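You operate a simulated robot arm through the tools that you are given. There is no shell and no other tool. Be economical: measure what you need, move in short steps, check, and stop when the job is done.

You run a simulated robot arm. Do the job below in one go: nothing can be reset, and whatever is moved stays where it is left.

JOB
Make a stirred lime tea in the orange cup, filled to its line.
Fine: juice of the lime in the press; cup on the small green tray; stir with the stirrer, back in its pot.
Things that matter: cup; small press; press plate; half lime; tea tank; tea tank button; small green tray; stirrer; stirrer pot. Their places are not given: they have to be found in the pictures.

It is judged by the outcome, as a careful person would: the job done as asked, and still so three seconds after it is handed in. It fails if anything else is knocked over, pushed out of place, dropped, spilled or broken.

ROBOT AND FRAMES
A 6-joint arm with a two-finger parallel gripper, fixed in place. Base frame: the origin is at the foot of the arm, x ahead of it, y to its left, z up; the work surface is at about z = 66. Units: cm, degrees, N and s.
With the tool pointing down near the work surface it reaches from about 22 to 66 cm from the base axis. Its first joint turns from -66.0 to 66.0 degrees. Payload 2.9 kg.
Tool frame: the origin (TCP) lies between the finger pads and is the grasp point; the fingertips stand 3 cm ahead of it; z points along the fingers, y is the line along which they close. The gripper opens to 11 cm. The fingers are 2 cm wide and 1 cm thick; the gripper's body (4.8 by 11.2 cm) begins 5.5 cm behind the TCP.
Orientation is that of the tool frame in the base frame, as a unit quaternion [w, x, y, z]. With the fingers straight down and closing along the base's y, the tool's x points along the base's -x, its y along +y and its z along -z.

CONTROLS
- The arm moves only by the tool step_arm. Its argument "motion" is a list of rows, each a list of 3 entries, a list of its own where there are three numbers: the shift along the base's x, y, z in units of 250 mm (1.0 is 250 mm), then the turn, a rotation vector about the base's x, y, z in units of 45 degrees (1.0 is 45 degrees), then the gripper command, from -1 (shut) to 1 (fully open), values between in proportion. In form: [[[x, y, z], [ax, ay, az], claw], ...]. A call has 1 to 20 rows; each row is the pose to reach, as a shift and turn from the pose commanded when the call began. A call with a number of a shift or a turn outside -1 to 1 is refused whole. Rows are played at 5 a second. More than 5 cm and 8.6 degrees between two rows, or a gripper value outside its range, and nothing of the call is played. Where a pose cannot be reached the arm comes as near as it can. A force on the tool above 90 N (or 10 N above the force at the start of the call, whichever is more), or a blocked arm, ends the call early, and 0.2 s more pass. The fingers move at their own pace (about 10.8 cm/s each) and stop on an object; they squeeze with about 35 N. The grip force told is the motor's: it shows also when the fingers shut on nothing. Time passes only in rows, and 0.2 s behind the last, so rows that repeat a pose let the fingers close. It gives the time, the measured TCP pose, the force on the tool (base axes), the opening and the grip force at its end, in the units of the frame above (readings bear some noise).
- Cameras (640 x 400 px; columns grow to the right, rows downward): "scene" is fixed at [7.02, 42.91, 138.33]; the picture's right is [-0.82, -0.57, 0.00], its down [-0.35, 0.50, -0.79] and it looks along [0.45, -0.65, -0.61] (base axes); focal length 282 px, centre (320, 200). "wrist" rides on the gripper at [-3.6, 0, -5.7] in the tool frame; the picture's right is [0.00, -1.00, 0.00], its down [0.97, 0.00, -0.24] and it looks along [0.24, 0.00, 0.97] (tool axes); focal length 218 px, centre (320, 200).
- camera(camera): a new picture of that camera. No time passes.
- probe_pixels(camera, pixels): there is no depth. For up to 12 entries [column, row, z] of the newest picture of that camera ("zoom" is the newest enlarged one), the place [x, y] in the base frame at which the ray of that pixel passes the height z, good to about 0.3 cm. No time passes.
- close_up(camera, box): a new picture of the part [left, top, right, bottom] of that camera's present view, enlarged. No time passes.
- close_job(): hands the job in; it is judged then, once.

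Go step by step. Measure first, check grasps and placings, and put right what went wrong. The budget is 80 turns and 54 pictures, counting those below and the enlarged ones. Unless the task says otherwise, let go and move clear before handing in, and close with one line.

The tools are called after "Request:" as a command line: name --argument value ..., lists and objects as JSON in quotes. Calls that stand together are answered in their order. step_arm: Moves the arm, as the interface text tells. Its arguments: {"type":"object","properties":{"motion":{"type":"array"}},"required":["motion"]} The other tools are called the same way: camera (camera) takes a picture; probe_pixels (camera, pixels) gives the place at which the rays of pixels pass given heights; close_up (camera, box) takes an enlarged picture of a part of a camera's view; close_job () hands the job in.

At the start:

```text
time: 0.0
tool_pos: [47.01, -10.63, 116.76]
ee_rot: [-0.001, -0.001, 1.0, 0.0]
contact_force: [0.0, 0.2, -0.2]
gripper_width: 10.99
gripper_force: 0.1
```

scene: 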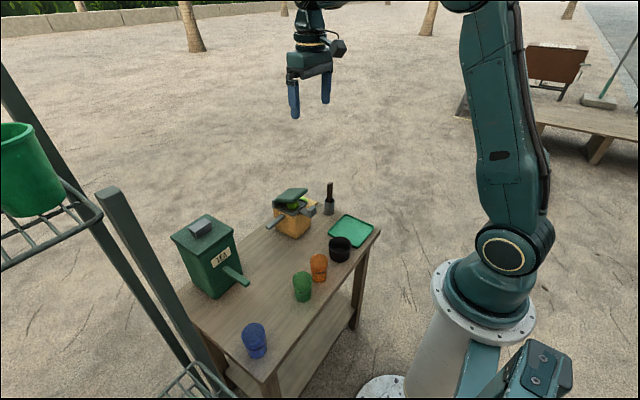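
wrist: 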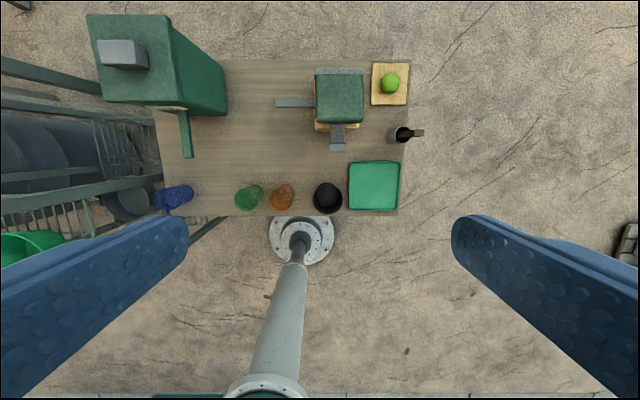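

The wrist view shows the tank (upper left), the press (340,100), the lime on a board (390,83), the stirrer pot (400,135), the tray (373,186) and the cups along the near edge, with the orange one at (282,197). I'll enlarge these areas.

Request:
close_up --camera "wrist" --box '[230, 50, 430, 220]'

Request:
close_up --camera "scene" --box '[240, 170, 400, 300]'

Request:
close_up --camera "scene" --box '[150, 190, 310, 370]'

Request:
probe_pixels --camera "wrist" --pixels '[[282, 197, 66], [282, 197, 74], [390, 83, 68], [400, 135, 66], [374, 186, 66], [340, 100, 80], [337, 145, 76], [190, 150, 74], [124, 54, 90], [327, 198, 70], [248, 198, 70], [160, 210, 66]]'

```text
2.35 times, centred on (330, 135) of wrist
```

zoom: 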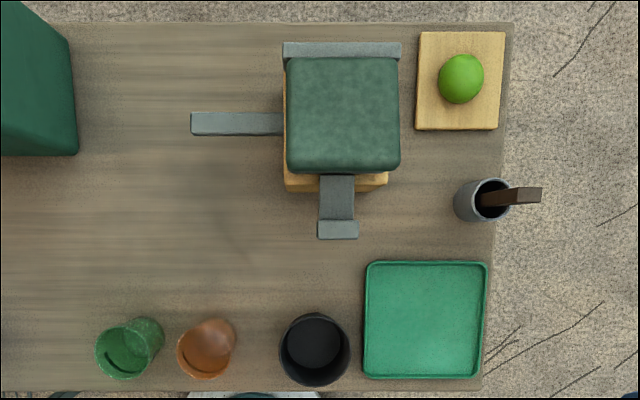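

```text
3.08 times, centred on (320, 235) of scene
```

zoom: 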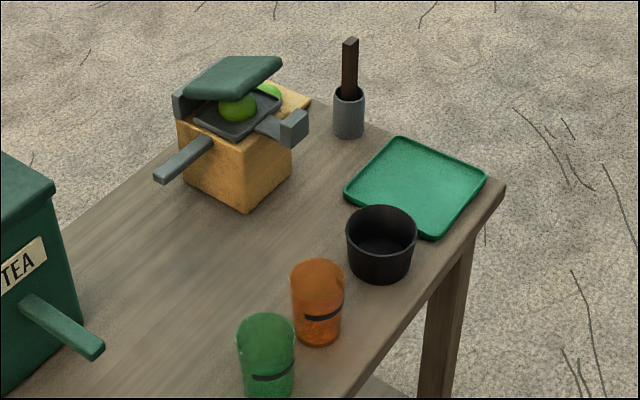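

```text
2.22 times, centred on (230, 280) of scene
```

zoom: 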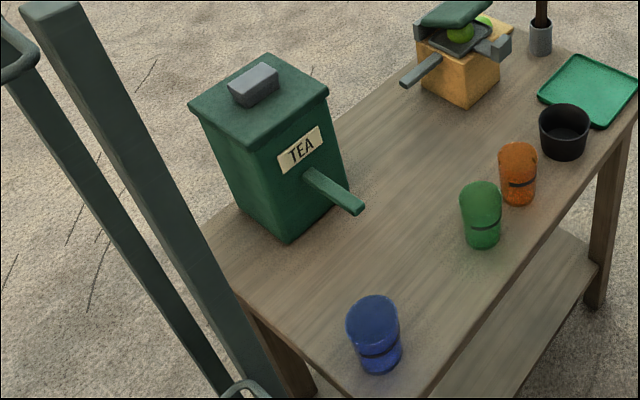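

```text
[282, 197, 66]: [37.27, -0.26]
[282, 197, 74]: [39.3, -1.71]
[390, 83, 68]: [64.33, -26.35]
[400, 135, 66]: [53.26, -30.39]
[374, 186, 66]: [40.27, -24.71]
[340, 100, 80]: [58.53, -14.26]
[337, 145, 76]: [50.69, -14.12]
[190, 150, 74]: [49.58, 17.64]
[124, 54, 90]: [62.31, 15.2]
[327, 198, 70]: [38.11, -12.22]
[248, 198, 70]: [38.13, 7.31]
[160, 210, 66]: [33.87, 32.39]
```

The lime already sits in the press dish and the lid is open. I'll tilt the gripper and take an oblique look at the press and tank.

Request:
step_arm --motion '[[[-0.085, -0.01, -0.07], [0, -0.166, 0], 1], [[-0.17, -0.02, -0.14], [0, -0.333, 0], 1], [[-0.255, -0.03, -0.21], [0, -0.5, 0], 1], [[-0.34, -0.04, -0.28], [0, -0.666, 0], 1], [[-0.425, -0.05, -0.35], [0, -0.833, 0], 1], [[-0.51, -0.06, -0.42], [0, -1.0, 0], 1], [[-0.595, -0.07, -0.5], [0, -1.0, 0], 1], [[-0.68, -0.08, -0.6], [0, -1.0, 0], 1]]'

Request:
camera --camera "wrist"

```text
time: 1.8
tool_pos: [32.02, -14.63, 102.94]
ee_rot: [0.383, 0.0, 0.924, 0.0]
contact_force: [0.9, 0.5, 0.5]
gripper_width: 10.97
gripper_force: 0.0
out of reach, approached as far as the arm can: row 7, 8
```

```text
48 pictures are left
```

wrist: 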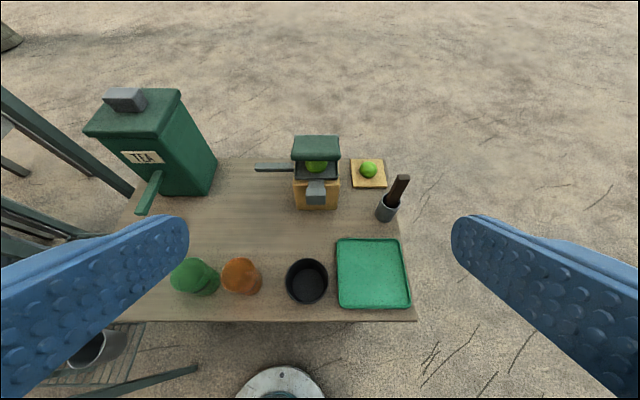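

Request:
close_up --camera "wrist" --box '[240, 120, 420, 232]'

Request:
close_up --camera "wrist" --box '[80, 75, 280, 200]'

```text
3.56 times, centred on (330, 176) of wrist
```

zoom: 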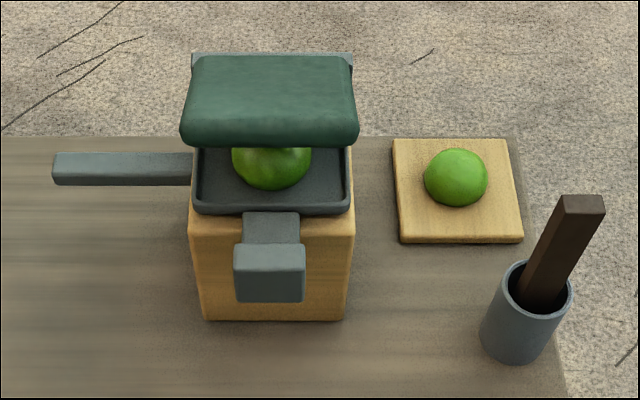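

```text
3.20 times, centred on (180, 138) of wrist
```

zoom: 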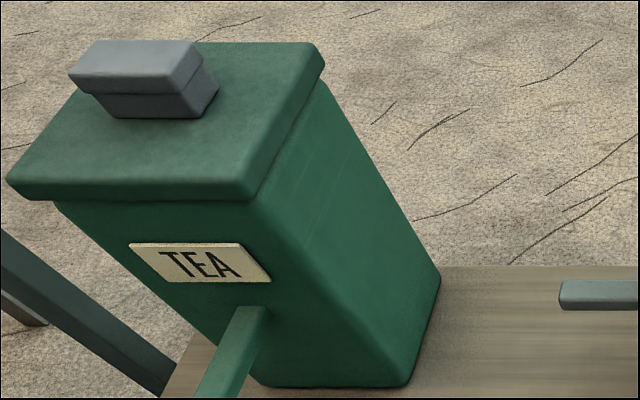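

The press has a stub with a block on its -x side and a bar on its +y side, so I can't yet tell which is the spout. I'll look from the +y side at a lower height.

Request:
step_arm --motion '[[[0.09, 0.09, 0.0], [0, 0.166, 0], 1], [[0.18, 0.18, 0], [0, 0.333, 0], 1], [[0.27, 0.27, 0], [0, 0.5, 0], 1], [[0.36, 0.36, 0], [0, 0.666, 0], 1], [[0.44, 0.45, 0], [0, 0.833, 0], 1], [[0.52, 0.55, 0], [0, 1.0, 0], 1], [[0.6, 0.65, -0.05], [0, 1.0, 0], 1], [[0.68, 0.8, -0.1], [0, 1.0, 0], 1]]'

Request:
step_arm --motion '[[[0, 0, 0], [-0.18, 0, 0], 1], [[0, 0.04, -0.05], [-0.36, 0, 0], 1], [[0, 0.08, -0.1], [-0.54, 0, 0], 1], [[0, 0.12, -0.15], [-0.72, 0, 0], 1], [[0, 0.16, -0.2], [-0.9, 0, 0], 1], [[0, 0.2, -0.3], [-1.0, 0, 0], 1], [[0, 0.2, -0.4], [-1.0, 0, 0], 1]]'

Request:
camera --camera "wrist"

```text
time: 3.6
tool_pos: [49.61, 5.74, 100.44]
ee_rot: [-0.001, 0.0, 1.0, 0.0]
contact_force: [-0.3, 0.6, 0.8]
gripper_width: 10.99
gripper_force: 0.0
```

```text
time: 5.2
tool_pos: [49.51, 10.66, 90.45]
ee_rot: [0.0, 0.0, 0.924, -0.383]
contact_force: [0.3, 0.3, -0.5]
gripper_width: 11.0
gripper_force: 0.1
```

```text
45 pictures are left
```

wrist: 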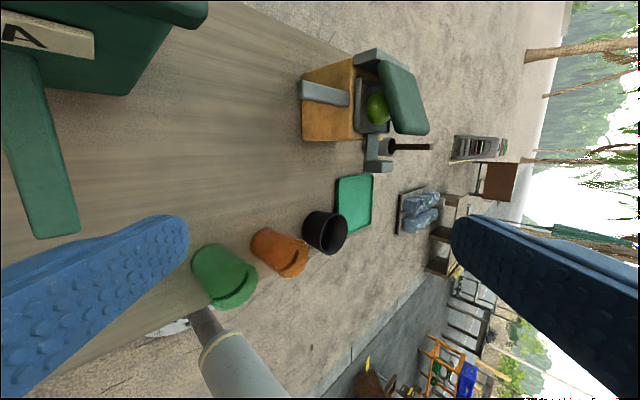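

Request:
close_up --camera "wrist" --box '[280, 30, 460, 190]'

Request:
close_up --camera "wrist" --box '[180, 160, 400, 320]'

```text
2.50 times, centred on (370, 110) of wrist
```

zoom: 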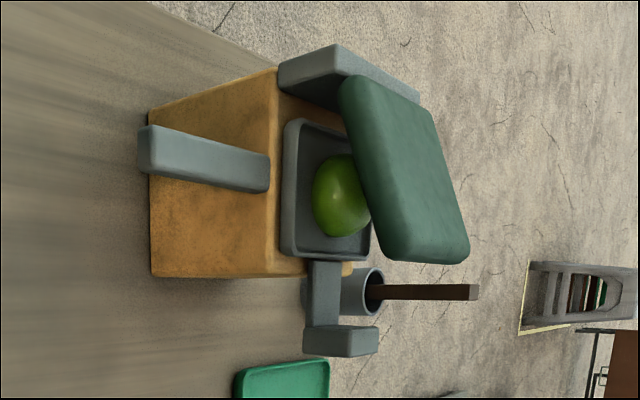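

```text
2.50 times, centred on (290, 240) of wrist
```

zoom: 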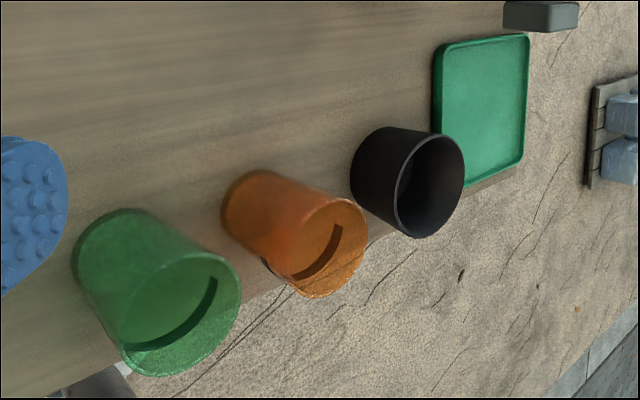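

The -x stub turns upward at its end, so the +y bar is the spout. I'll triangulate the key points from the current wrist view and the scene view.

Request:
probe_pixels --camera "wrist" --pixels '[[300, 90, 70], [300, 90, 74], [300, 90, 78], [294, 258, 74], [294, 258, 76], [262, 242, 66], [55, 215, 72], [55, 215, 76], [55, 215, 80], [324, 232, 72], [200, 282, 66], [421, 132, 84]]'

Request:
probe_pixels --camera "scene" --pixels '[[268, 227, 70], [268, 227, 74], [268, 227, 78], [319, 259, 74], [319, 259, 76], [320, 280, 66], [245, 282, 72], [245, 282, 76], [245, 282, 80], [200, 228, 90], [200, 228, 94], [295, 192, 84]]'

Request:
close_up --camera "scene" --box '[280, 220, 380, 300]'

Request:
close_up --camera "scene" --box '[255, 175, 335, 245]'

```text
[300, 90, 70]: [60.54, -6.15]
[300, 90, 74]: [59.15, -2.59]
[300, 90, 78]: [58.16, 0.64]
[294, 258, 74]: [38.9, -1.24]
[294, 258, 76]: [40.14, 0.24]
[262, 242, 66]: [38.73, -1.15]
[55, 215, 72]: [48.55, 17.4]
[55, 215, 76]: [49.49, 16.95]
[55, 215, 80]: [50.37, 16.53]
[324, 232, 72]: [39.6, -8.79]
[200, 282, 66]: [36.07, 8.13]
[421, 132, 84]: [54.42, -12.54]
```

```text
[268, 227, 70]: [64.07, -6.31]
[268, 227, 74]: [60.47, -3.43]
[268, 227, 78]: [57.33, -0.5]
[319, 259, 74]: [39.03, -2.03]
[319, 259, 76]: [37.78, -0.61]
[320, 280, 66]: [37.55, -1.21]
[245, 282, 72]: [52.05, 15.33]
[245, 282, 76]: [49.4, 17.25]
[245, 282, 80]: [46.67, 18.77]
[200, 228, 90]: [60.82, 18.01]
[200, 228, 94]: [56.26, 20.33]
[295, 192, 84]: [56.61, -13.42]
```

```text
5.00 times, centred on (330, 260) of scene
```

zoom: 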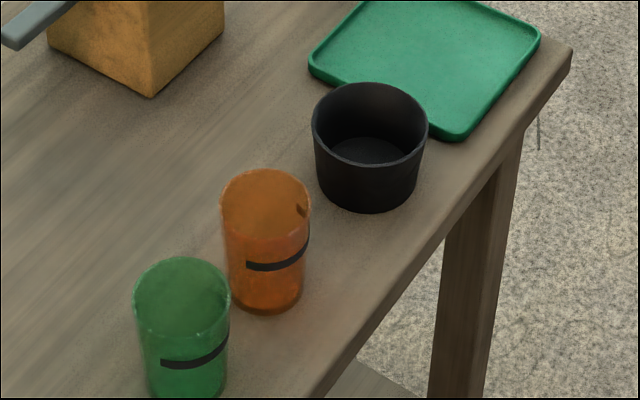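

```text
5.71 times, centred on (295, 210) of scene
```

zoom: 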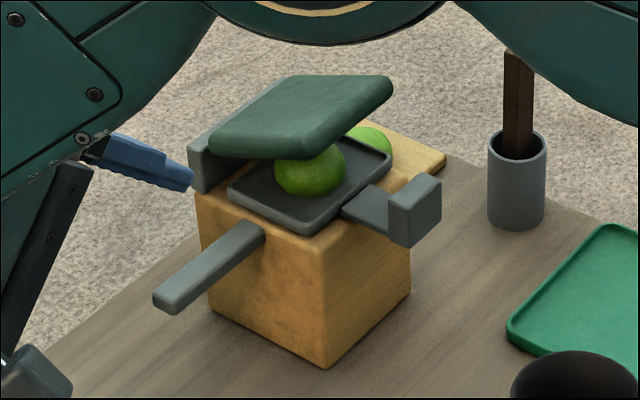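

The two views agree on these positions:
- **Press spout tip:** about (58.8, -1.7, 76)
- **Tank spout tip:** (49.4, 17.1, 76)
- **Tank button:** about (63, 16.8, 88)
- **Orange cup:** about (38.7, -1.2), rim at about 74

Next I go above the cup with the tool vertical.

Request:
step_arm --motion '[[[-0.07, -0.079, 0.02], [0.17, 0, 0], 1], [[-0.14, -0.158, 0.04], [0.34, 0, 0], 1], [[-0.21, -0.237, 0.04], [0.51, 0, 0], 1], [[-0.29, -0.316, 0.02], [0.68, 0, 0], 0.6], [[-0.36, -0.395, 0], [0.85, 0, 0], 0.4], [[-0.43, -0.474, -0.02], [1.0, 0, 0], 0.31], [[-0.43, -0.474, -0.02], [1.0, 0, 0], 0.31]]'

Request:
camera --camera "wrist"

```text
time: 6.8
tool_pos: [38.69, -1.33, 89.99]
ee_rot: [0.0, 0.0, 1.0, 0.001]
contact_force: [-0.6, 1.0, -0.2]
gripper_width: 7.22
gripper_force: 0.1
```

```text
40 pictures are left
```

wrist: 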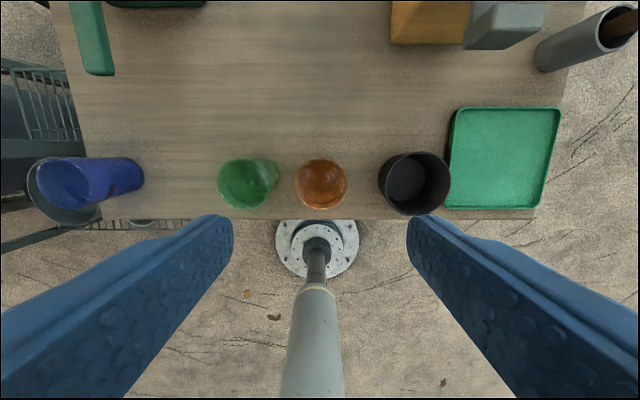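

Request:
probe_pixels --camera "wrist" --pixels '[[321, 183, 74], [321, 183, 66], [294, 185, 74], [348, 185, 74], [321, 210, 74], [321, 158, 66], [277, 170, 66], [217, 183, 74], [379, 185, 72], [112, 74, 76], [502, 158, 66], [445, 207, 67]]'

Request:
close_up --camera "wrist" --box '[280, 140, 370, 220]'

```text
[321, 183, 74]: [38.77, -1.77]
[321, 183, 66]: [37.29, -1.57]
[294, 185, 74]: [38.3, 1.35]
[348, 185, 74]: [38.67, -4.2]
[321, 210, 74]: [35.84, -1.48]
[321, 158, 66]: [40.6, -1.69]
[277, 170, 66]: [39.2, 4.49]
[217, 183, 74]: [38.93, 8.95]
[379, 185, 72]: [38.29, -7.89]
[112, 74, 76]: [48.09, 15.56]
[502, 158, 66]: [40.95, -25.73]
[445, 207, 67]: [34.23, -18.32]
```

```text
5.00 times, centred on (325, 180) of wrist
```

zoom: 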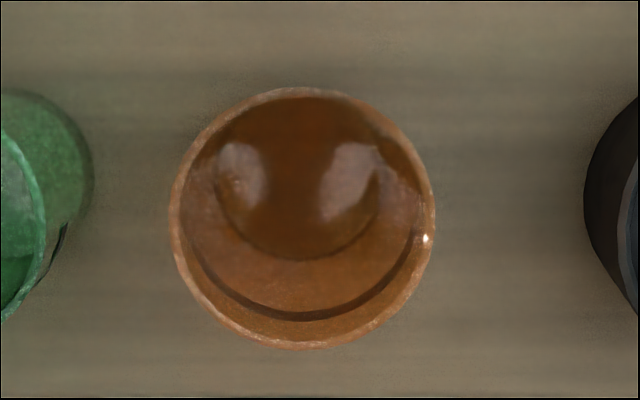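

The cup centre is about (38.6, -1.5) and its rim is 5.6 cm wide. I'll descend to z=71 and grasp it.

Request:
step_arm --motion '[[[0, -0.008, -0.18], [0, 0, 0], 0.31], [[0, -0.008, -0.36], [0, 0, 0], 0.31], [[0, -0.008, -0.54], [0, 0, 0], 0.31], [[0, -0.008, -0.66], [0, 0, 0], 0.31], [[0, -0.008, -0.76], [0, 0, 0], 0.31], [[0, -0.008, -0.76], [0, 0, 0], 0.31], [[0, -0.008, -0.76], [0, 0, 0], -0.4], [[0, -0.008, -0.76], [0, 0, 0], -0.4], [[0, -0.008, -0.76], [0, 0, 0], -0.4], [[0, -0.008, -0.7], [0, 0, 0], -0.4]]'

Request:
close_up --camera "scene" --box '[240, 180, 400, 300]'

```text
time: 9.0
tool_pos: [38.65, -1.49, 72.61]
ee_rot: [0.0, 0.001, 1.0, 0.001]
contact_force: [-0.3, -0.6, -0.4]
gripper_width: 5.28
gripper_force: 34.8
```

```text
3.33 times, centred on (320, 240) of scene
```

zoom: 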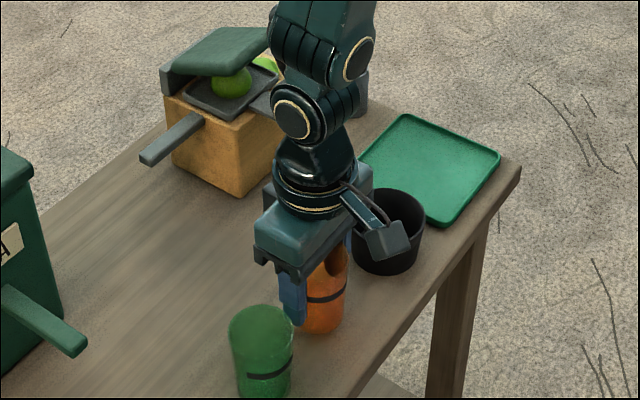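

The cup is held at a 5.28 cm opening. I'll move it to a clear spot near (52, -0.5) and set it down so I can regrasp it tilted.

Request:
step_arm --motion '[[[0, 0, 0.12], [0, 0, 0], -0.4], [[0, 0, 0.28], [0, 0, 0], -0.4], [[0.13, 0.01, 0.28], [0, 0, 0], -0.4], [[0.27, 0.02, 0.28], [0, 0, 0], -0.4], [[0.4, 0.03, 0.28], [0, 0, 0], -0.4], [[0.536, 0.04, 0.28], [0, 0, 0], -0.4], [[0.536, 0.04, 0.14], [0, 0, 0], -0.4], [[0.536, 0.04, 0.03], [0, 0, 0], -0.4], [[0.536, 0.04, -0.03], [0, 0, 0], -0.4], [[0.536, 0.04, -0.055], [0, 0, 0], -0.4], [[0.536, 0.04, -0.055], [0, 0, 0], -0.4]]'

Request:
step_arm --motion '[[[0, 0, 0], [0, 0, 0], 0.31], [[0, 0, 0], [0, 0, 0], 0.31], [[0, 0, 0.1], [0, 0, 0], 0.31], [[0, 0, 0.26], [0, 0, 0], 0.31], [[0, 0, 0.42], [0, 0, 0], 0.31]]'

Request:
close_up --camera "scene" --box '[200, 180, 360, 300]'

```text
time: 11.4
tool_pos: [51.95, -0.46, 71.12]
ee_rot: [0.0, 0.0, 1.0, 0.0]
contact_force: [0.5, 0.6, -0.5]
gripper_width: 5.27
gripper_force: 35.2
```

```text
time: 12.6
tool_pos: [52.34, -0.24, 81.67]
ee_rot: [-0.001, 0.0, 1.0, 0.0]
contact_force: [-0.3, -0.1, 0.1]
gripper_width: 7.2
gripper_force: 0.1
```

```text
3.33 times, centred on (280, 240) of scene
```

zoom: 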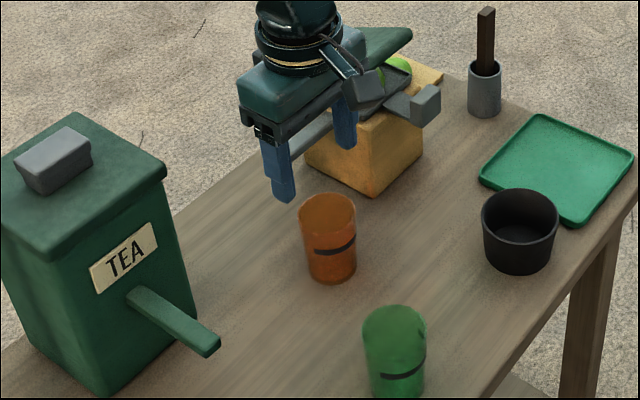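

The cup stands at about (52, -0.45). A tilted regrasp needs more room behind it, so I'll first carry it upright to about (58.8, 4.5).

Request:
step_arm --motion '[[[-0.01, -0.008, -0.2], [0, 0, 0], 0.31], [[-0.01, -0.008, -0.36], [0, 0, 0], 0.31], [[-0.01, -0.008, -0.42], [0, 0, 0], 0.31], [[-0.01, -0.008, -0.42], [0, 0, 0], -0.4], [[-0.01, -0.008, -0.42], [0, 0, 0], -0.4], [[-0.01, -0.008, -0.42], [0, 0, 0], -0.4], [[0.02, 0.01, -0.36], [0, 0, 0], -0.4], [[0.14, 0.1, -0.36], [0, 0, 0], -0.4], [[0.26, 0.19, -0.36], [0, 0, 0], -0.4], [[0.26, 0.19, -0.4], [0, 0, 0], -0.4], [[0.26, 0.19, -0.417], [0, 0, 0], -0.4], [[0.26, 0.19, -0.417], [0, 0, 0], -0.4]]'

Request:
step_arm --motion '[[[0, 0, 0], [0, 0, 0], 0.31], [[0, 0, 0], [0, 0, 0], 0.31], [[0, 0, 0.1], [0, 0, 0], 0.31], [[0, 0, 0.26], [0, 0, 0], 0.31], [[0, 0, 0.42], [0, 0, 0], 0.31], [[0, 0, 0.5], [0, -0.17, 0], 0.31], [[0, 0, 0.5], [0, -0.34, 0], 0.31], [[0, 0, 0.5], [0, -0.51, 0], 0.31], [[0, 0, 0.5], [0, -0.68, 0], 0.31], [[0, 0, 0.5], [0, -0.84, 0], 0.31], [[0, 0, 0.5], [0, -1.0, 0], 0.31]]'

Request:
close_up --camera "scene" --box '[160, 130, 400, 290]'

```text
refused: row 1 steps farther than a row can; nothing moved
```

```text
time: 15.0
tool_pos: [51.94, -0.42, 94.23]
ee_rot: [0.384, 0.0, 0.923, 0.0]
contact_force: [-0.1, -0.4, 0.3]
gripper_width: 7.22
gripper_force: 0.0
```

```text
2.50 times, centred on (280, 210) of scene
```

zoom: 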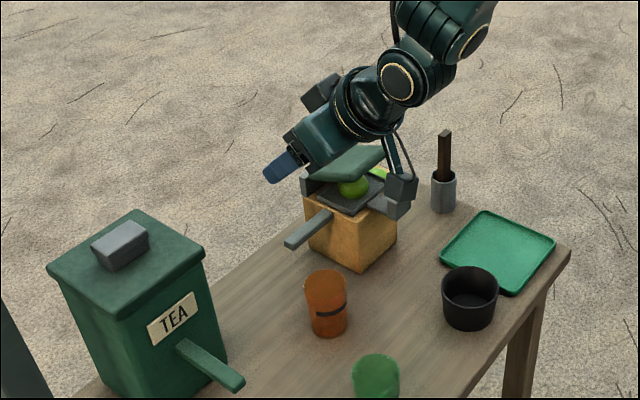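

The first move was refused, so nothing shifted, and the arm is now tilted 45° above the cup. There's enough room to grasp here after all, so I'll tilt to 62° and descend around the cup, with the TCP 1 cm behind its axis.

Request:
step_arm --motion '[[[-0.02, 0, -0.1], [0, -0.13, 0], 0.31], [[-0.04, 0, -0.25], [0, -0.26, 0], 0.31], [[-0.04, 0, -0.42], [0, -0.378, 0], 0.31], [[-0.04, 0, -0.6], [0, -0.378, 0], 0.31], [[-0.04, 0, -0.7], [0, -0.378, 0], 0.31]]'

Request:
close_up --camera "scene" --box '[200, 160, 400, 290]'

Request:
camera --camera "wrist"

```text
time: 16.2
tool_pos: [51.06, -0.4, 76.5]
ee_rot: [0.516, 0.0, 0.857, 0.0]
contact_force: [-0.5, -0.9, -0.2]
gripper_width: 7.24
gripper_force: 0.0
```

```text
3.08 times, centred on (300, 225) of scene
```

zoom: 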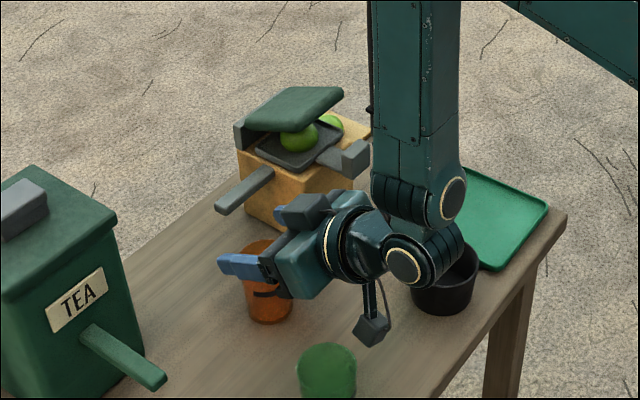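

```text
34 pictures are left
```

wrist: 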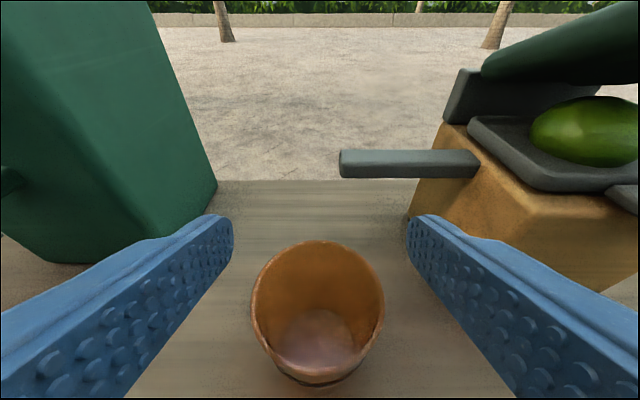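

A grey box hangs beneath the wrist at zoom (370,330), which is scene (316,268). I'll check how close it is to the table before descending.

Request:
probe_pixels --camera "scene" --pixels '[[316, 268, 67], [316, 268, 69], [316, 268, 71], [316, 268, 73], [315, 273, 69], [315, 273, 71], [315, 273, 73]]'

Request:
probe_pixels --camera "wrist" --pixels '[[340, 164, 76], [340, 164, 77], [318, 300, 74], [318, 242, 74], [252, 310, 74], [385, 310, 74], [318, 340, 66], [340, 152, 77], [340, 178, 75]]'

```text
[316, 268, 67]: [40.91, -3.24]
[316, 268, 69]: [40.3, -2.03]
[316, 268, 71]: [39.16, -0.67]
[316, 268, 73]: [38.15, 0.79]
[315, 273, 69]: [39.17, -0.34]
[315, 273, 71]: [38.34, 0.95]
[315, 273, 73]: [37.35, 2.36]
```

```text
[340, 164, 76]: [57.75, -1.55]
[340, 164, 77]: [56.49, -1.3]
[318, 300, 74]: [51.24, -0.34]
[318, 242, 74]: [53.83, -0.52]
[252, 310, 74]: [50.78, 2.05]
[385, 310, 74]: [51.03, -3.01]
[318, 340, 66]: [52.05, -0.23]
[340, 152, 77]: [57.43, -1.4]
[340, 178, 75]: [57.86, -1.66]
```

The hanging box bottoms out at about z=69.5, so 62° is too steep. At 45° the box, the camera and the body all clear the table and the spout, so I'll return to 45°, descend to z=71.5 and grasp.

Request:
step_arm --motion '[[[0, 0, 0.02], [0, 0.13, 0], 0.31], [[0, 0, 0.02], [0, 0.26, 0], 0.31], [[0, 0, 0], [0, 0.378, 0], 0.31], [[0, 0, -0.1], [0, 0.378, 0], 0.31], [[0, 0, -0.2], [0, 0.378, 0], 0.31], [[0, 0, -0.2], [0, 0.378, 0], 0.31], [[0, 0, -0.2], [0, 0.378, 0], -0.4], [[0, 0, -0.2], [0, 0.378, 0], -0.4], [[0, 0, -0.2], [0, 0.378, 0], -0.4]]'

Request:
close_up --camera "scene" --box '[200, 160, 400, 290]'

Request:
camera --camera "wrist"

```text
time: 18.2
tool_pos: [51.05, -0.72, 71.58]
ee_rot: [0.382, 0.0, 0.924, 0.0]
contact_force: [0.0, -0.6, -0.1]
gripper_width: 5.07
gripper_force: 35.1
```

```text
3.08 times, centred on (300, 225) of scene
```

zoom: 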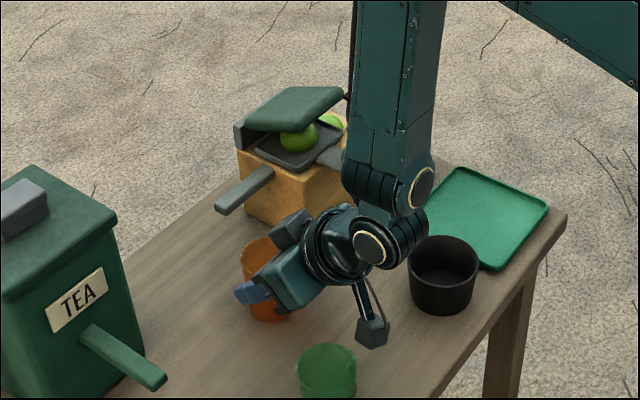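

```text
32 pictures are left
```

wrist: 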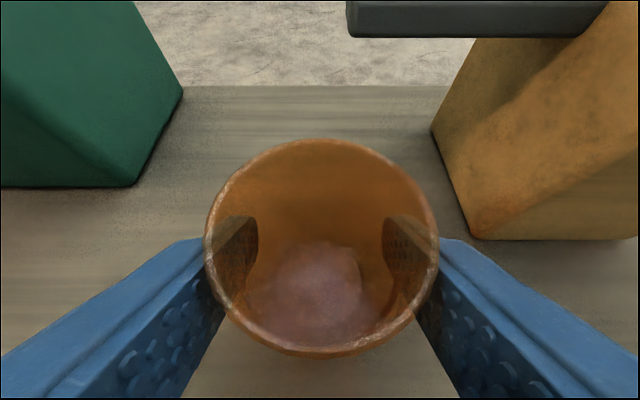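

The cup is gripped. I'll check the clearance between its rim and the spout underside before sliding under.

Request:
probe_pixels --camera "wrist" --pixels '[[321, 140, 74], [321, 355, 74], [205, 245, 74], [438, 245, 74], [321, 140, 75], [321, 355, 75], [350, 38, 75], [350, 38, 75.5], [350, 38, 76], [350, 3, 76], [350, 3, 77]]'

Request:
probe_pixels --camera "scene" --pixels '[[270, 229.7, 75], [270, 229.7, 75.5], [270, 229.7, 76], [269, 226, 77], [266, 224.5, 77], [274, 229, 75.5]]'

Request:
close_up --camera "scene" --box '[260, 195, 320, 265]'

```text
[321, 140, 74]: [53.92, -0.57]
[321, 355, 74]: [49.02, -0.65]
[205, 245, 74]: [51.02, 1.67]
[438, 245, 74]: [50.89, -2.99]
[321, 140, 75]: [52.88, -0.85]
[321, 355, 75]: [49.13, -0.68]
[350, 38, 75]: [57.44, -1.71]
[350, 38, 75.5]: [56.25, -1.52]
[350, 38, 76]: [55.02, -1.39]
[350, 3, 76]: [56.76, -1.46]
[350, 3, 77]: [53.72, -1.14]
```

```text
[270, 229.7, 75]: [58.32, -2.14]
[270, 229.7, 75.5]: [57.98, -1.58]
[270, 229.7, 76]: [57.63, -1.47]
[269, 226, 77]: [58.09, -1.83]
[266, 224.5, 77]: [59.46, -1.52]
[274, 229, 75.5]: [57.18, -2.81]
```

```text
5.71 times, centred on (290, 230) of scene
```

zoom: 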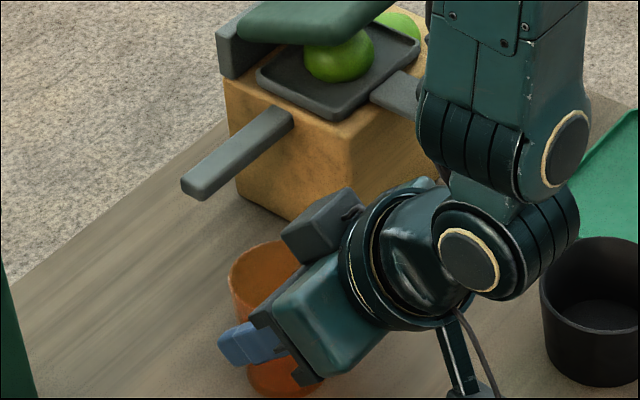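

Request:
probe_pixels --camera "wrist" --pixels '[[470, 237, 66], [433, 130, 66], [137, 187, 66], [184, 95, 66]]'

```text
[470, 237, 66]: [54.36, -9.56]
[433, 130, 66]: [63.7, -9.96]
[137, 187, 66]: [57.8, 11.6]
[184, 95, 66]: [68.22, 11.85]
```

The gripper body will clear the press face (y=-9.6) by 2 cm, and the rim will pass about 1.5 cm under the spout. I'll slide the cup under the tip, slightly lifted.

Request:
step_arm --motion '[[[0, 0, 0.018], [0, 0, 0], -0.4], [[0.09, -0.02, 0.018], [0, 0, 0], -0.4], [[0.18, -0.04, 0.018], [0, 0, 0], -0.4], [[0.272, -0.051, 0.018], [0, 0, 0], -0.4], [[0.272, -0.051, 0.018], [0, 0, 0], -0.4]]'

Request:
camera --camera "wrist"

Request:
close_up --camera "scene" --box '[230, 170, 350, 270]'

```text
time: 19.4
tool_pos: [57.7, -1.82, 72.01]
ee_rot: [0.382, 0.0, 0.924, 0.0]
contact_force: [-0.4, -0.7, -0.6]
gripper_width: 4.98
gripper_force: 34.7
```

```text
30 pictures are left
```

wrist: 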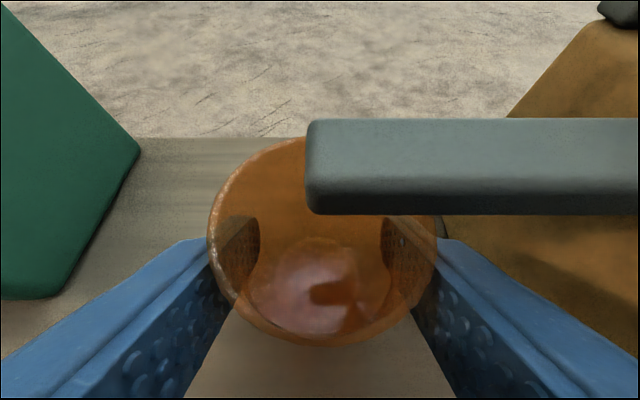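

```text
4.00 times, centred on (290, 220) of scene
```

zoom: 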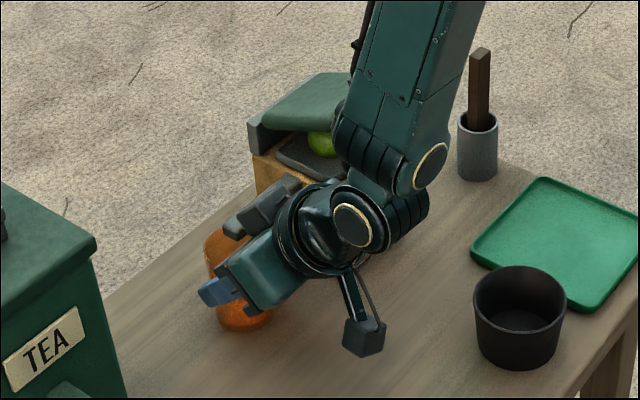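

Request:
probe_pixels --camera "wrist" --pixels '[[400, 212, 75], [400, 118, 77], [400, 180, 77], [305, 195, 75], [305, 150, 77], [320, 347, 73.7], [230, 180, 73.7], [437, 245, 73.7]]'

```text
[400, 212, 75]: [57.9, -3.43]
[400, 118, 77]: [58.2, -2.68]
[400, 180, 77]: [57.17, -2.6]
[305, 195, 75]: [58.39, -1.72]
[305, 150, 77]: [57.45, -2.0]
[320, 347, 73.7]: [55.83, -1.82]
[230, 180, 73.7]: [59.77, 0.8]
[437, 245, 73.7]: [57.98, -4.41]
```

The spout tip (y≈-1.7) is over the cup interior, whose centre is about (58.5, -1.8). I'll lower the cup, release it and back straight out.

Request:
step_arm --motion '[[[0, 0, -0.016], [0, 0, 0], -0.4], [[0, 0, -0.017], [0, 0, 0], -0.4], [[0, 0, -0.017], [0, 0, 0], 0.31], [[0, 0, -0.017], [0, 0, 0], 0.31], [[-0.08, 0, -0.017], [0, 0, 0], 0.31], [[-0.2, 0, -0.01], [0, 0, 0], 0.31], [[-0.28, 0, 0.1], [0, 0, 0], 0.31], [[-0.34, 0, 0.25], [0, 0, 0], 0.31], [[-0.34, 0, 0.43], [0, 0, 0], 0.31], [[-0.34, 0, 0.6], [0, 0, 0], 0.31]]'

Request:
camera --camera "wrist"

Request:
close_up --camera "scene" --box '[230, 160, 350, 260]'

```text
time: 21.6
tool_pos: [49.06, -1.75, 87.16]
ee_rot: [0.383, 0.0, 0.924, 0.0]
contact_force: [0.2, -0.2, 0.9]
gripper_width: 7.19
gripper_force: 0.1
```

```text
28 pictures are left
```

wrist: 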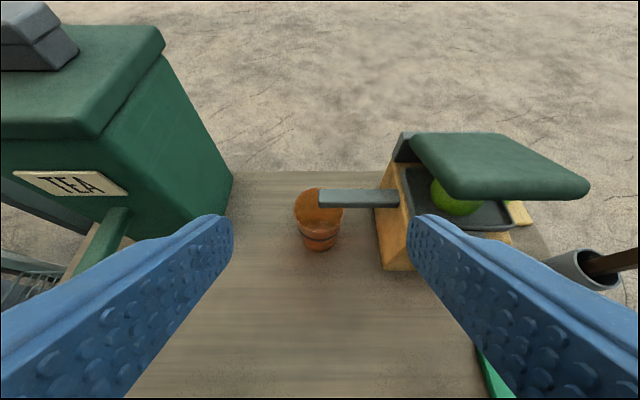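

```text
4.00 times, centred on (290, 210) of scene
```

zoom: 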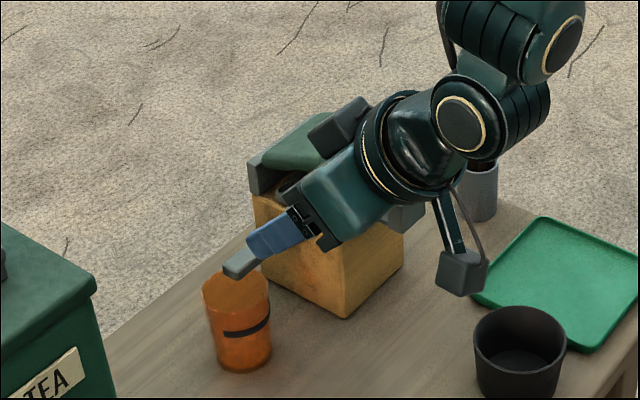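

The cup stands under the spout. Next I'll locate the lid plate's front edge for pressing.

Request:
probe_pixels --camera "wrist" --pixels '[[450, 188, 80], [450, 188, 82], [450, 188, 84], [588, 183, 80], [588, 183, 82], [588, 183, 84], [412, 135, 80], [528, 135, 80]]'

Request:
probe_pixels --camera "scene" --pixels '[[295, 199, 80], [295, 199, 82], [295, 199, 84], [307.3, 189.9, 80], [307.3, 189.9, 82], [307.3, 189.9, 84]]'

```text
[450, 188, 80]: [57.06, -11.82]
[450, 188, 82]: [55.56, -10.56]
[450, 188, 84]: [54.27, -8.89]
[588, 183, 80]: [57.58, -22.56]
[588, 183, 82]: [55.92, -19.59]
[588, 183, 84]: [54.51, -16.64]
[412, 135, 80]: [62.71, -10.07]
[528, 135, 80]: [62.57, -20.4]
```

```text
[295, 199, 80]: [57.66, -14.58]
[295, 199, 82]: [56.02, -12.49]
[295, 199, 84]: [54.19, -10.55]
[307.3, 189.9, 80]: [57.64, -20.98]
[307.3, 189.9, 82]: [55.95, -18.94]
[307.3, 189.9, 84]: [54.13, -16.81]
```

The plate's front edge is at x≈55.3, z≈82.5, spanning y -10.5 to -19. I'll go vertical with closed fingers above (56.5, -14.6).

Request:
step_arm --motion '[[[0.0, 0, 0.12], [0, 0.16, 0], 0], [[0.05, -0.1, 0.24], [0, 0.33, 0], -0.5], [[0.1, -0.2, 0.28], [0, 0.5, 0], -1], [[0.16, -0.3, 0.28], [0, 0.67, 0], -1], [[0.22, -0.4, 0.26], [0, 0.84, 0], -1], [[0.298, -0.51, 0.2], [0, 1.0, 0], -1], [[0.298, -0.514, 0.1], [0, 1.0, 0], -1], [[0.298, -0.514, 0.02], [0, 1.0, 0], -1]]'

Request:
close_up --camera "scene" --box '[230, 140, 370, 250]'

```text
time: 23.4
tool_pos: [56.64, -14.61, 87.42]
ee_rot: [0.001, 0.0, 1.0, 0.0]
contact_force: [0.5, 0.3, 0.6]
gripper_width: 0.0
gripper_force: 35.1
```

```text
3.64 times, centred on (300, 195) of scene
```

zoom: 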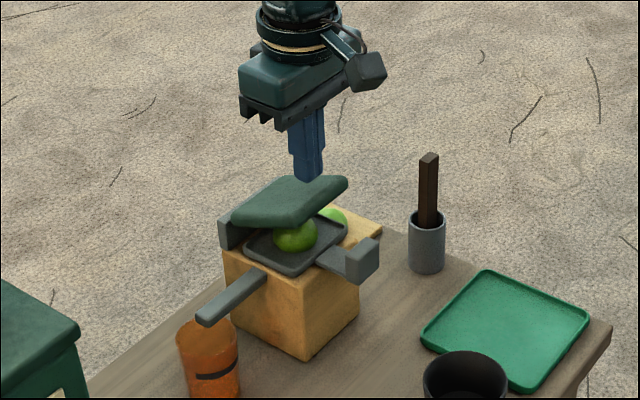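

The closed fingers are right above the plate. I'll press down in slow steps.

Request:
step_arm --motion '[[[0, 0, -0.04], [0, 0, 0], -1], [[0, 0, -0.08], [0, 0, 0], -1], [[0, 0, -0.11], [0, 0, 0], -1], [[0, 0, -0.14], [0, 0, 0], -1], [[0, 0, -0.17], [0, 0, 0], -1], [[0, 0, -0.2], [0, 0, 0], -1], [[0, 0, -0.22], [0, 0, 0], -1], [[0, 0, -0.24], [0, 0, 0], -1]]'

Request:
close_up --camera "scene" --box '[230, 150, 370, 260]'

```text
time: 25.3
tool_pos: [57.18, -14.69, 83.16]
ee_rot: [0.009, 0.0, 1.0, -0.002]
contact_force: [-3.3, 1.7, 17.7]
gripper_width: 0.01
gripper_force: 35.1
stopped in row 8: the force on the tool passed its limit (the readings are from after the stop); the commanded pose is now the measured one
```

```text
3.64 times, centred on (300, 205) of scene
```

zoom: 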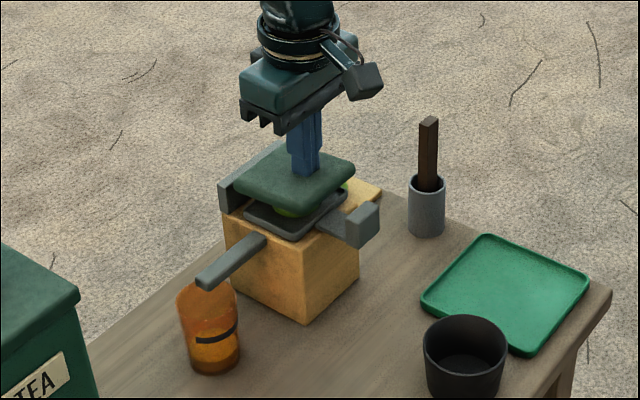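

The plate has come down on the lime and there seems to be liquid in the cup at zoom (212,350). I'll press a bit more and look again.

Request:
step_arm --motion '[[[0, 0, -0.01], [0, 0, 0], -1], [[0, 0, -0.02], [0, 0, 0], -1], [[0, 0, -0.03], [0, 0, 0], -1], [[0, 0, -0.035], [0, 0, 0], -1], [[0, 0, -0.04], [0, 0, 0], -1], [[0, 0, -0.04], [0, 0, 0], -1], [[0, 0, -0.04], [0, 0, 0], -1], [[0, 0, -0.04], [0, 0, 0], -1]]'

Request:
close_up --camera "scene" --box '[250, 180, 330, 260]'

```text
time: 27.1
tool_pos: [57.48, -14.67, 82.92]
ee_rot: [0.013, -0.001, 1.0, -0.003]
contact_force: [-23.9, 12.3, 81.0]
gripper_width: 0.01
gripper_force: 35.2
```

```text
5.00 times, centred on (290, 220) of scene
```

zoom: 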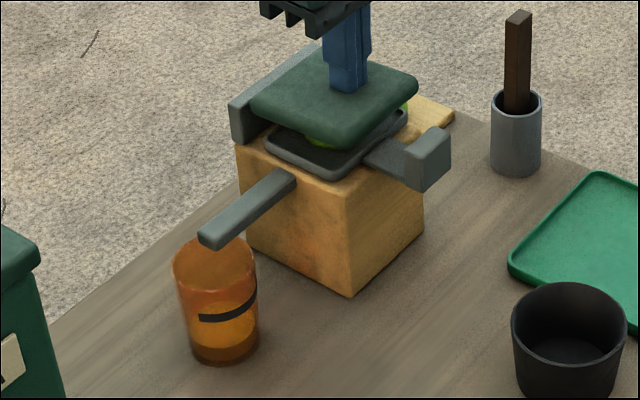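

At 81 N there is visible juice in the cup, with its surface around zoom (225,325), below the line. I'll hold for two more seconds and compare.

Request:
step_arm --motion '[[[0, 0, 0], [0, 0, 0], -1], [[0, 0, 0], [0, 0, 0], -1], [[0, 0, 0], [0, 0, 0], -1], [[0, 0, 0], [0, 0, 0], -1], [[0, 0, 0], [0, 0, 0], -1], [[0, 0, 0], [0, 0, 0], -1], [[0, 0, 0], [0, 0, 0], -1], [[0, 0, 0], [0, 0, 0], -1], [[0, 0, 0], [0, 0, 0], -1], [[0, 0, 0], [0, 0, 0], -1]]'

Request:
close_up --camera "scene" --box '[250, 180, 330, 260]'

```text
time: 29.3
tool_pos: [57.43, -14.8, 82.93]
ee_rot: [0.015, 0.0, 1.0, -0.004]
contact_force: [-18.6, 12.4, 76.7]
gripper_width: 0.0
gripper_force: 35.0
```

```text
5.00 times, centred on (290, 220) of scene
```

zoom: 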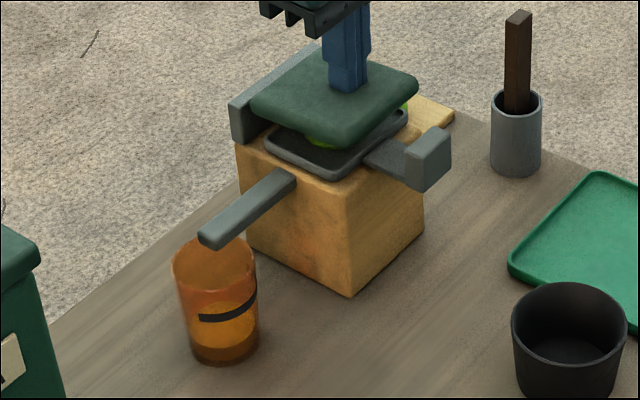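

The level is stable, so the juice is in. I'll lift off and return tilted behind the cup.

Request:
step_arm --motion '[[[0, 0, 0.12], [0, 0, 0], -1], [[0, 0, 0.3], [0, 0, 0], -1], [[-0.05, 0.1, 0.4], [0, -0.16, 0], -0.5], [[-0.12, 0.2, 0.42], [0, -0.33, 0], 0], [[-0.2, 0.3, 0.4], [0, -0.5, 0], 0.31], [[-0.28, 0.4, 0.34], [0, -0.67, 0], 0.31], [[-0.32, 0.5, 0.26], [0, -0.84, 0], 0.31], [[-0.34, 0.52, 0.2], [0, -1.0, 0], 0.31], [[-0.34, 0.52, 0.1], [0, -1.0, 0], 0.31], [[-0.34, 0.52, 0.1], [0, -1.0, 0], 0.31]]'

Request:
camera --camera "wrist"

```text
time: 31.5
tool_pos: [48.62, -1.74, 84.63]
ee_rot: [0.389, 0.001, 0.921, -0.002]
contact_force: [-0.3, -0.8, -0.4]
gripper_width: 7.24
gripper_force: 0.1
```

```text
22 pictures are left
```

wrist: 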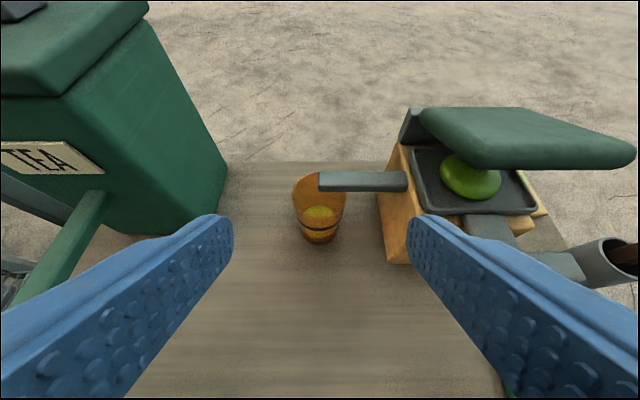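

The lime is squashed and the cup holds yellow juice. I'll descend behind the cup, advance and grasp it.

Request:
step_arm --motion '[[[0.04, 0, -0.17], [0, 0, 0], 0.31], [[0.07, 0, -0.34], [0, 0, 0], 0.31], [[0.08, 0, -0.48], [0, 0, 0], 0.31], [[0.12, 0, -0.522], [0, 0, 0], 0.31], [[0.24, -0.003, -0.522], [0, 0, 0], 0.31], [[0.361, -0.003, -0.522], [0, 0, 0], 0.31], [[0.361, -0.003, -0.522], [0, 0, 0], 0.31], [[0.361, -0.003, -0.522], [0, 0, 0], -0.4], [[0.361, -0.003, -0.522], [0, 0, 0], -0.4], [[0.361, -0.003, -0.522], [0, 0, 0], -0.4]]'

Request:
camera --camera "wrist"

```text
time: 33.7
tool_pos: [57.44, -1.82, 71.39]
ee_rot: [0.39, 0.0, 0.921, -0.001]
contact_force: [0.5, 0.0, 0.1]
gripper_width: 4.89
gripper_force: 35.1
```

```text
21 pictures are left
```

wrist: 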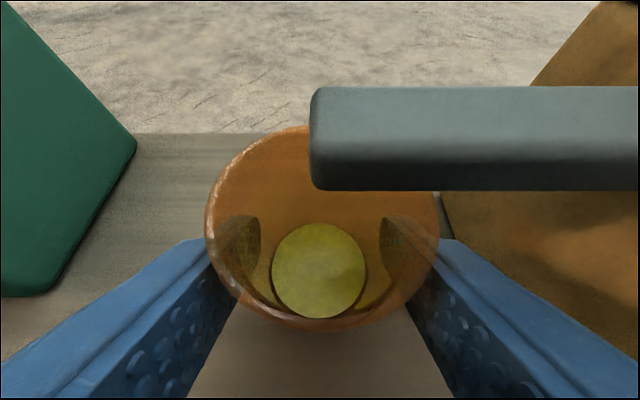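

The cup is held. I'll back it out, lift it, carry it to y≈17 in front of the tank spout and lower it there.

Request:
step_arm --motion '[[[0, 0, 0.018], [0, 0, 0], -0.4], [[-0.1, 0, 0.018], [0, 0, 0], -0.4], [[-0.2, 0, 0.018], [0, 0, 0], -0.4], [[-0.3, 0, 0.06], [0, 0, 0], -0.4], [[-0.4, 0, 0.15], [0, 0, 0], -0.4], [[-0.48, 0.05, 0.24], [0, 0, 0], -0.4], [[-0.53, 0.15, 0.24], [0, 0, 0], -0.4], [[-0.538, 0.28, 0.24], [0, 0, 0], -0.4], [[-0.538, 0.41, 0.24], [0, 0, 0], -0.4], [[-0.538, 0.54, 0.24], [0, 0, 0], -0.4], [[-0.538, 0.66, 0.24], [0, 0, 0], -0.4], [[-0.538, 0.757, 0.2], [0, 0, 0], -0.4], [[-0.538, 0.757, 0.1], [0, 0, 0], -0.4], [[-0.538, 0.757, 0.03], [0, 0, 0], -0.4], [[-0.538, 0.757, 0.02], [0, 0, 0], -0.4]]'

Request:
camera --camera "wrist"

Request:
close_up --camera "scene" --box '[160, 190, 340, 310]'

```text
time: 36.9
tool_pos: [44.19, 17.0, 72.05]
ee_rot: [0.39, 0.001, 0.921, -0.002]
contact_force: [-0.1, -0.2, 0.0]
gripper_width: 4.85
gripper_force: 34.8
```

```text
20 pictures are left
```

wrist: 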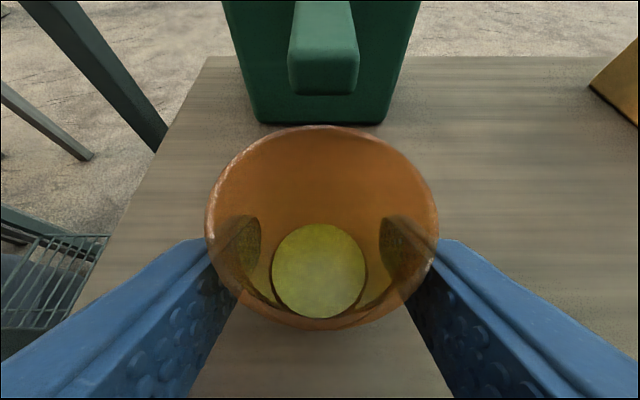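

```text
3.33 times, centred on (250, 250) of scene
```

zoom: 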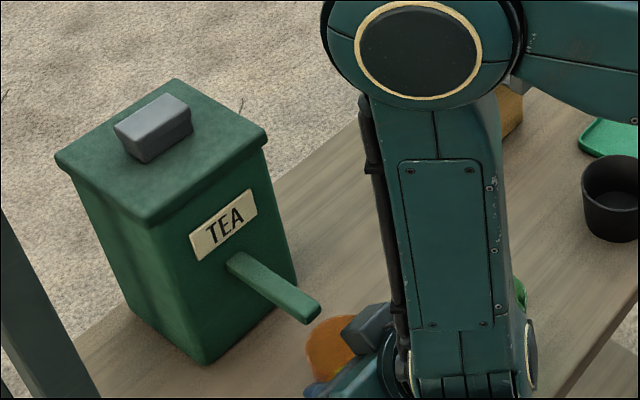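

Request:
probe_pixels --camera "wrist" --pixels '[[324, 95, 75], [324, 95, 75.5], [324, 95, 76], [290, 95, 75.5], [358, 95, 75.5], [324, 45, 76.5], [324, 45, 77], [321, 330, 73.8], [321, 126, 73.8]]'

Request:
probe_pixels --camera "scene" --pixels '[[242.5, 285.5, 74.5], [242.5, 285.5, 75], [242.5, 285.5, 75.5], [242.5, 285.5, 76]]'

```text
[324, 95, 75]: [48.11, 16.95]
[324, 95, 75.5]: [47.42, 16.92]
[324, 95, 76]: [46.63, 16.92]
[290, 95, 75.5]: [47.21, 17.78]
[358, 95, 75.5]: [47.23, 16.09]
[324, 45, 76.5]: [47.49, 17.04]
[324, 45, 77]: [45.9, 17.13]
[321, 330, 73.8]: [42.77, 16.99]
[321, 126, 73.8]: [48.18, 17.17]
```

```text
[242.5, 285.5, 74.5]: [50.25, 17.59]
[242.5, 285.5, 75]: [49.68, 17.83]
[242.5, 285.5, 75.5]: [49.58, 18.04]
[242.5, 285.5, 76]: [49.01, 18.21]
```

The spout underside is about z=74.5 and the rim will sit at about 73.4. I'll slide the cup forward 4.5 cm, just off the table.

Request:
step_arm --motion '[[[0, 0, -0.02], [0, 0, 0], -0.4], [[0.06, 0, -0.02], [0, 0, 0], -0.4], [[0.12, 0, -0.02], [0, 0, 0], -0.4], [[0.18, 0, -0.02], [0, 0, 0], -0.4], [[0.18, 0, -0.02], [0, 0, 0], -0.4]]'

Request:
camera --camera "wrist"

```text
time: 38.1
tool_pos: [48.71, 17.03, 71.39]
ee_rot: [0.39, 0.0, 0.921, 0.0]
contact_force: [-4.6, 1.7, 17.2]
gripper_width: 4.9
gripper_force: 35.3
```

```text
18 pictures are left
```

wrist: 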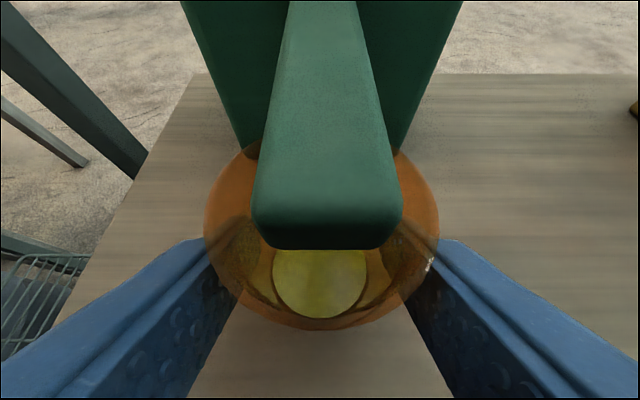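

The spout tip now reaches well inside the rim, and the cup is on the table. I'll release, back out and rise.

Request:
step_arm --motion '[[[0, 0, 0.004], [0, 0, 0], -0.4], [[0, 0, 0.004], [0, 0, 0], 0.31], [[0, 0, 0.004], [0, 0, 0], 0.31], [[-0.08, 0, 0.004], [0, 0, 0], 0.31], [[-0.2, 0, 0.01], [0, 0, 0], 0.31], [[-0.3, 0, 0.1], [0, 0, 0], 0.31], [[-0.34, 0, 0.26], [0, 0, 0], 0.31], [[-0.34, 0, 0.42], [0, 0, 0], 0.31], [[-0.34, 0, 0.6], [0, 0, 0], 0.31], [[-0.34, 0, 0.78], [0, 0, 0], 0.31]]'

Request:
camera --camera "wrist"

Request:
close_up --camera "scene" --box '[160, 190, 320, 310]'

```text
time: 40.3
tool_pos: [40.36, 17.11, 90.91]
ee_rot: [0.388, 0.0, 0.922, -0.001]
contact_force: [0.5, -0.2, -0.4]
gripper_width: 7.21
gripper_force: 0.1
```

```text
17 pictures are left
```

wrist: 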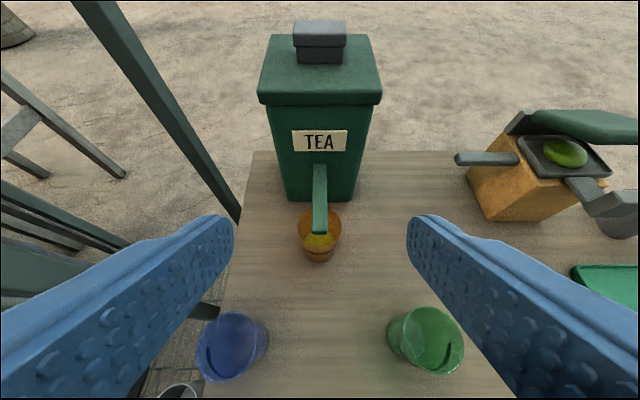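

```text
3.33 times, centred on (240, 250) of scene
```

zoom: 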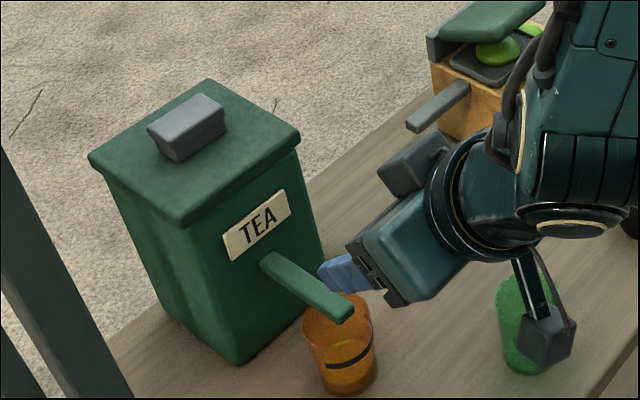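

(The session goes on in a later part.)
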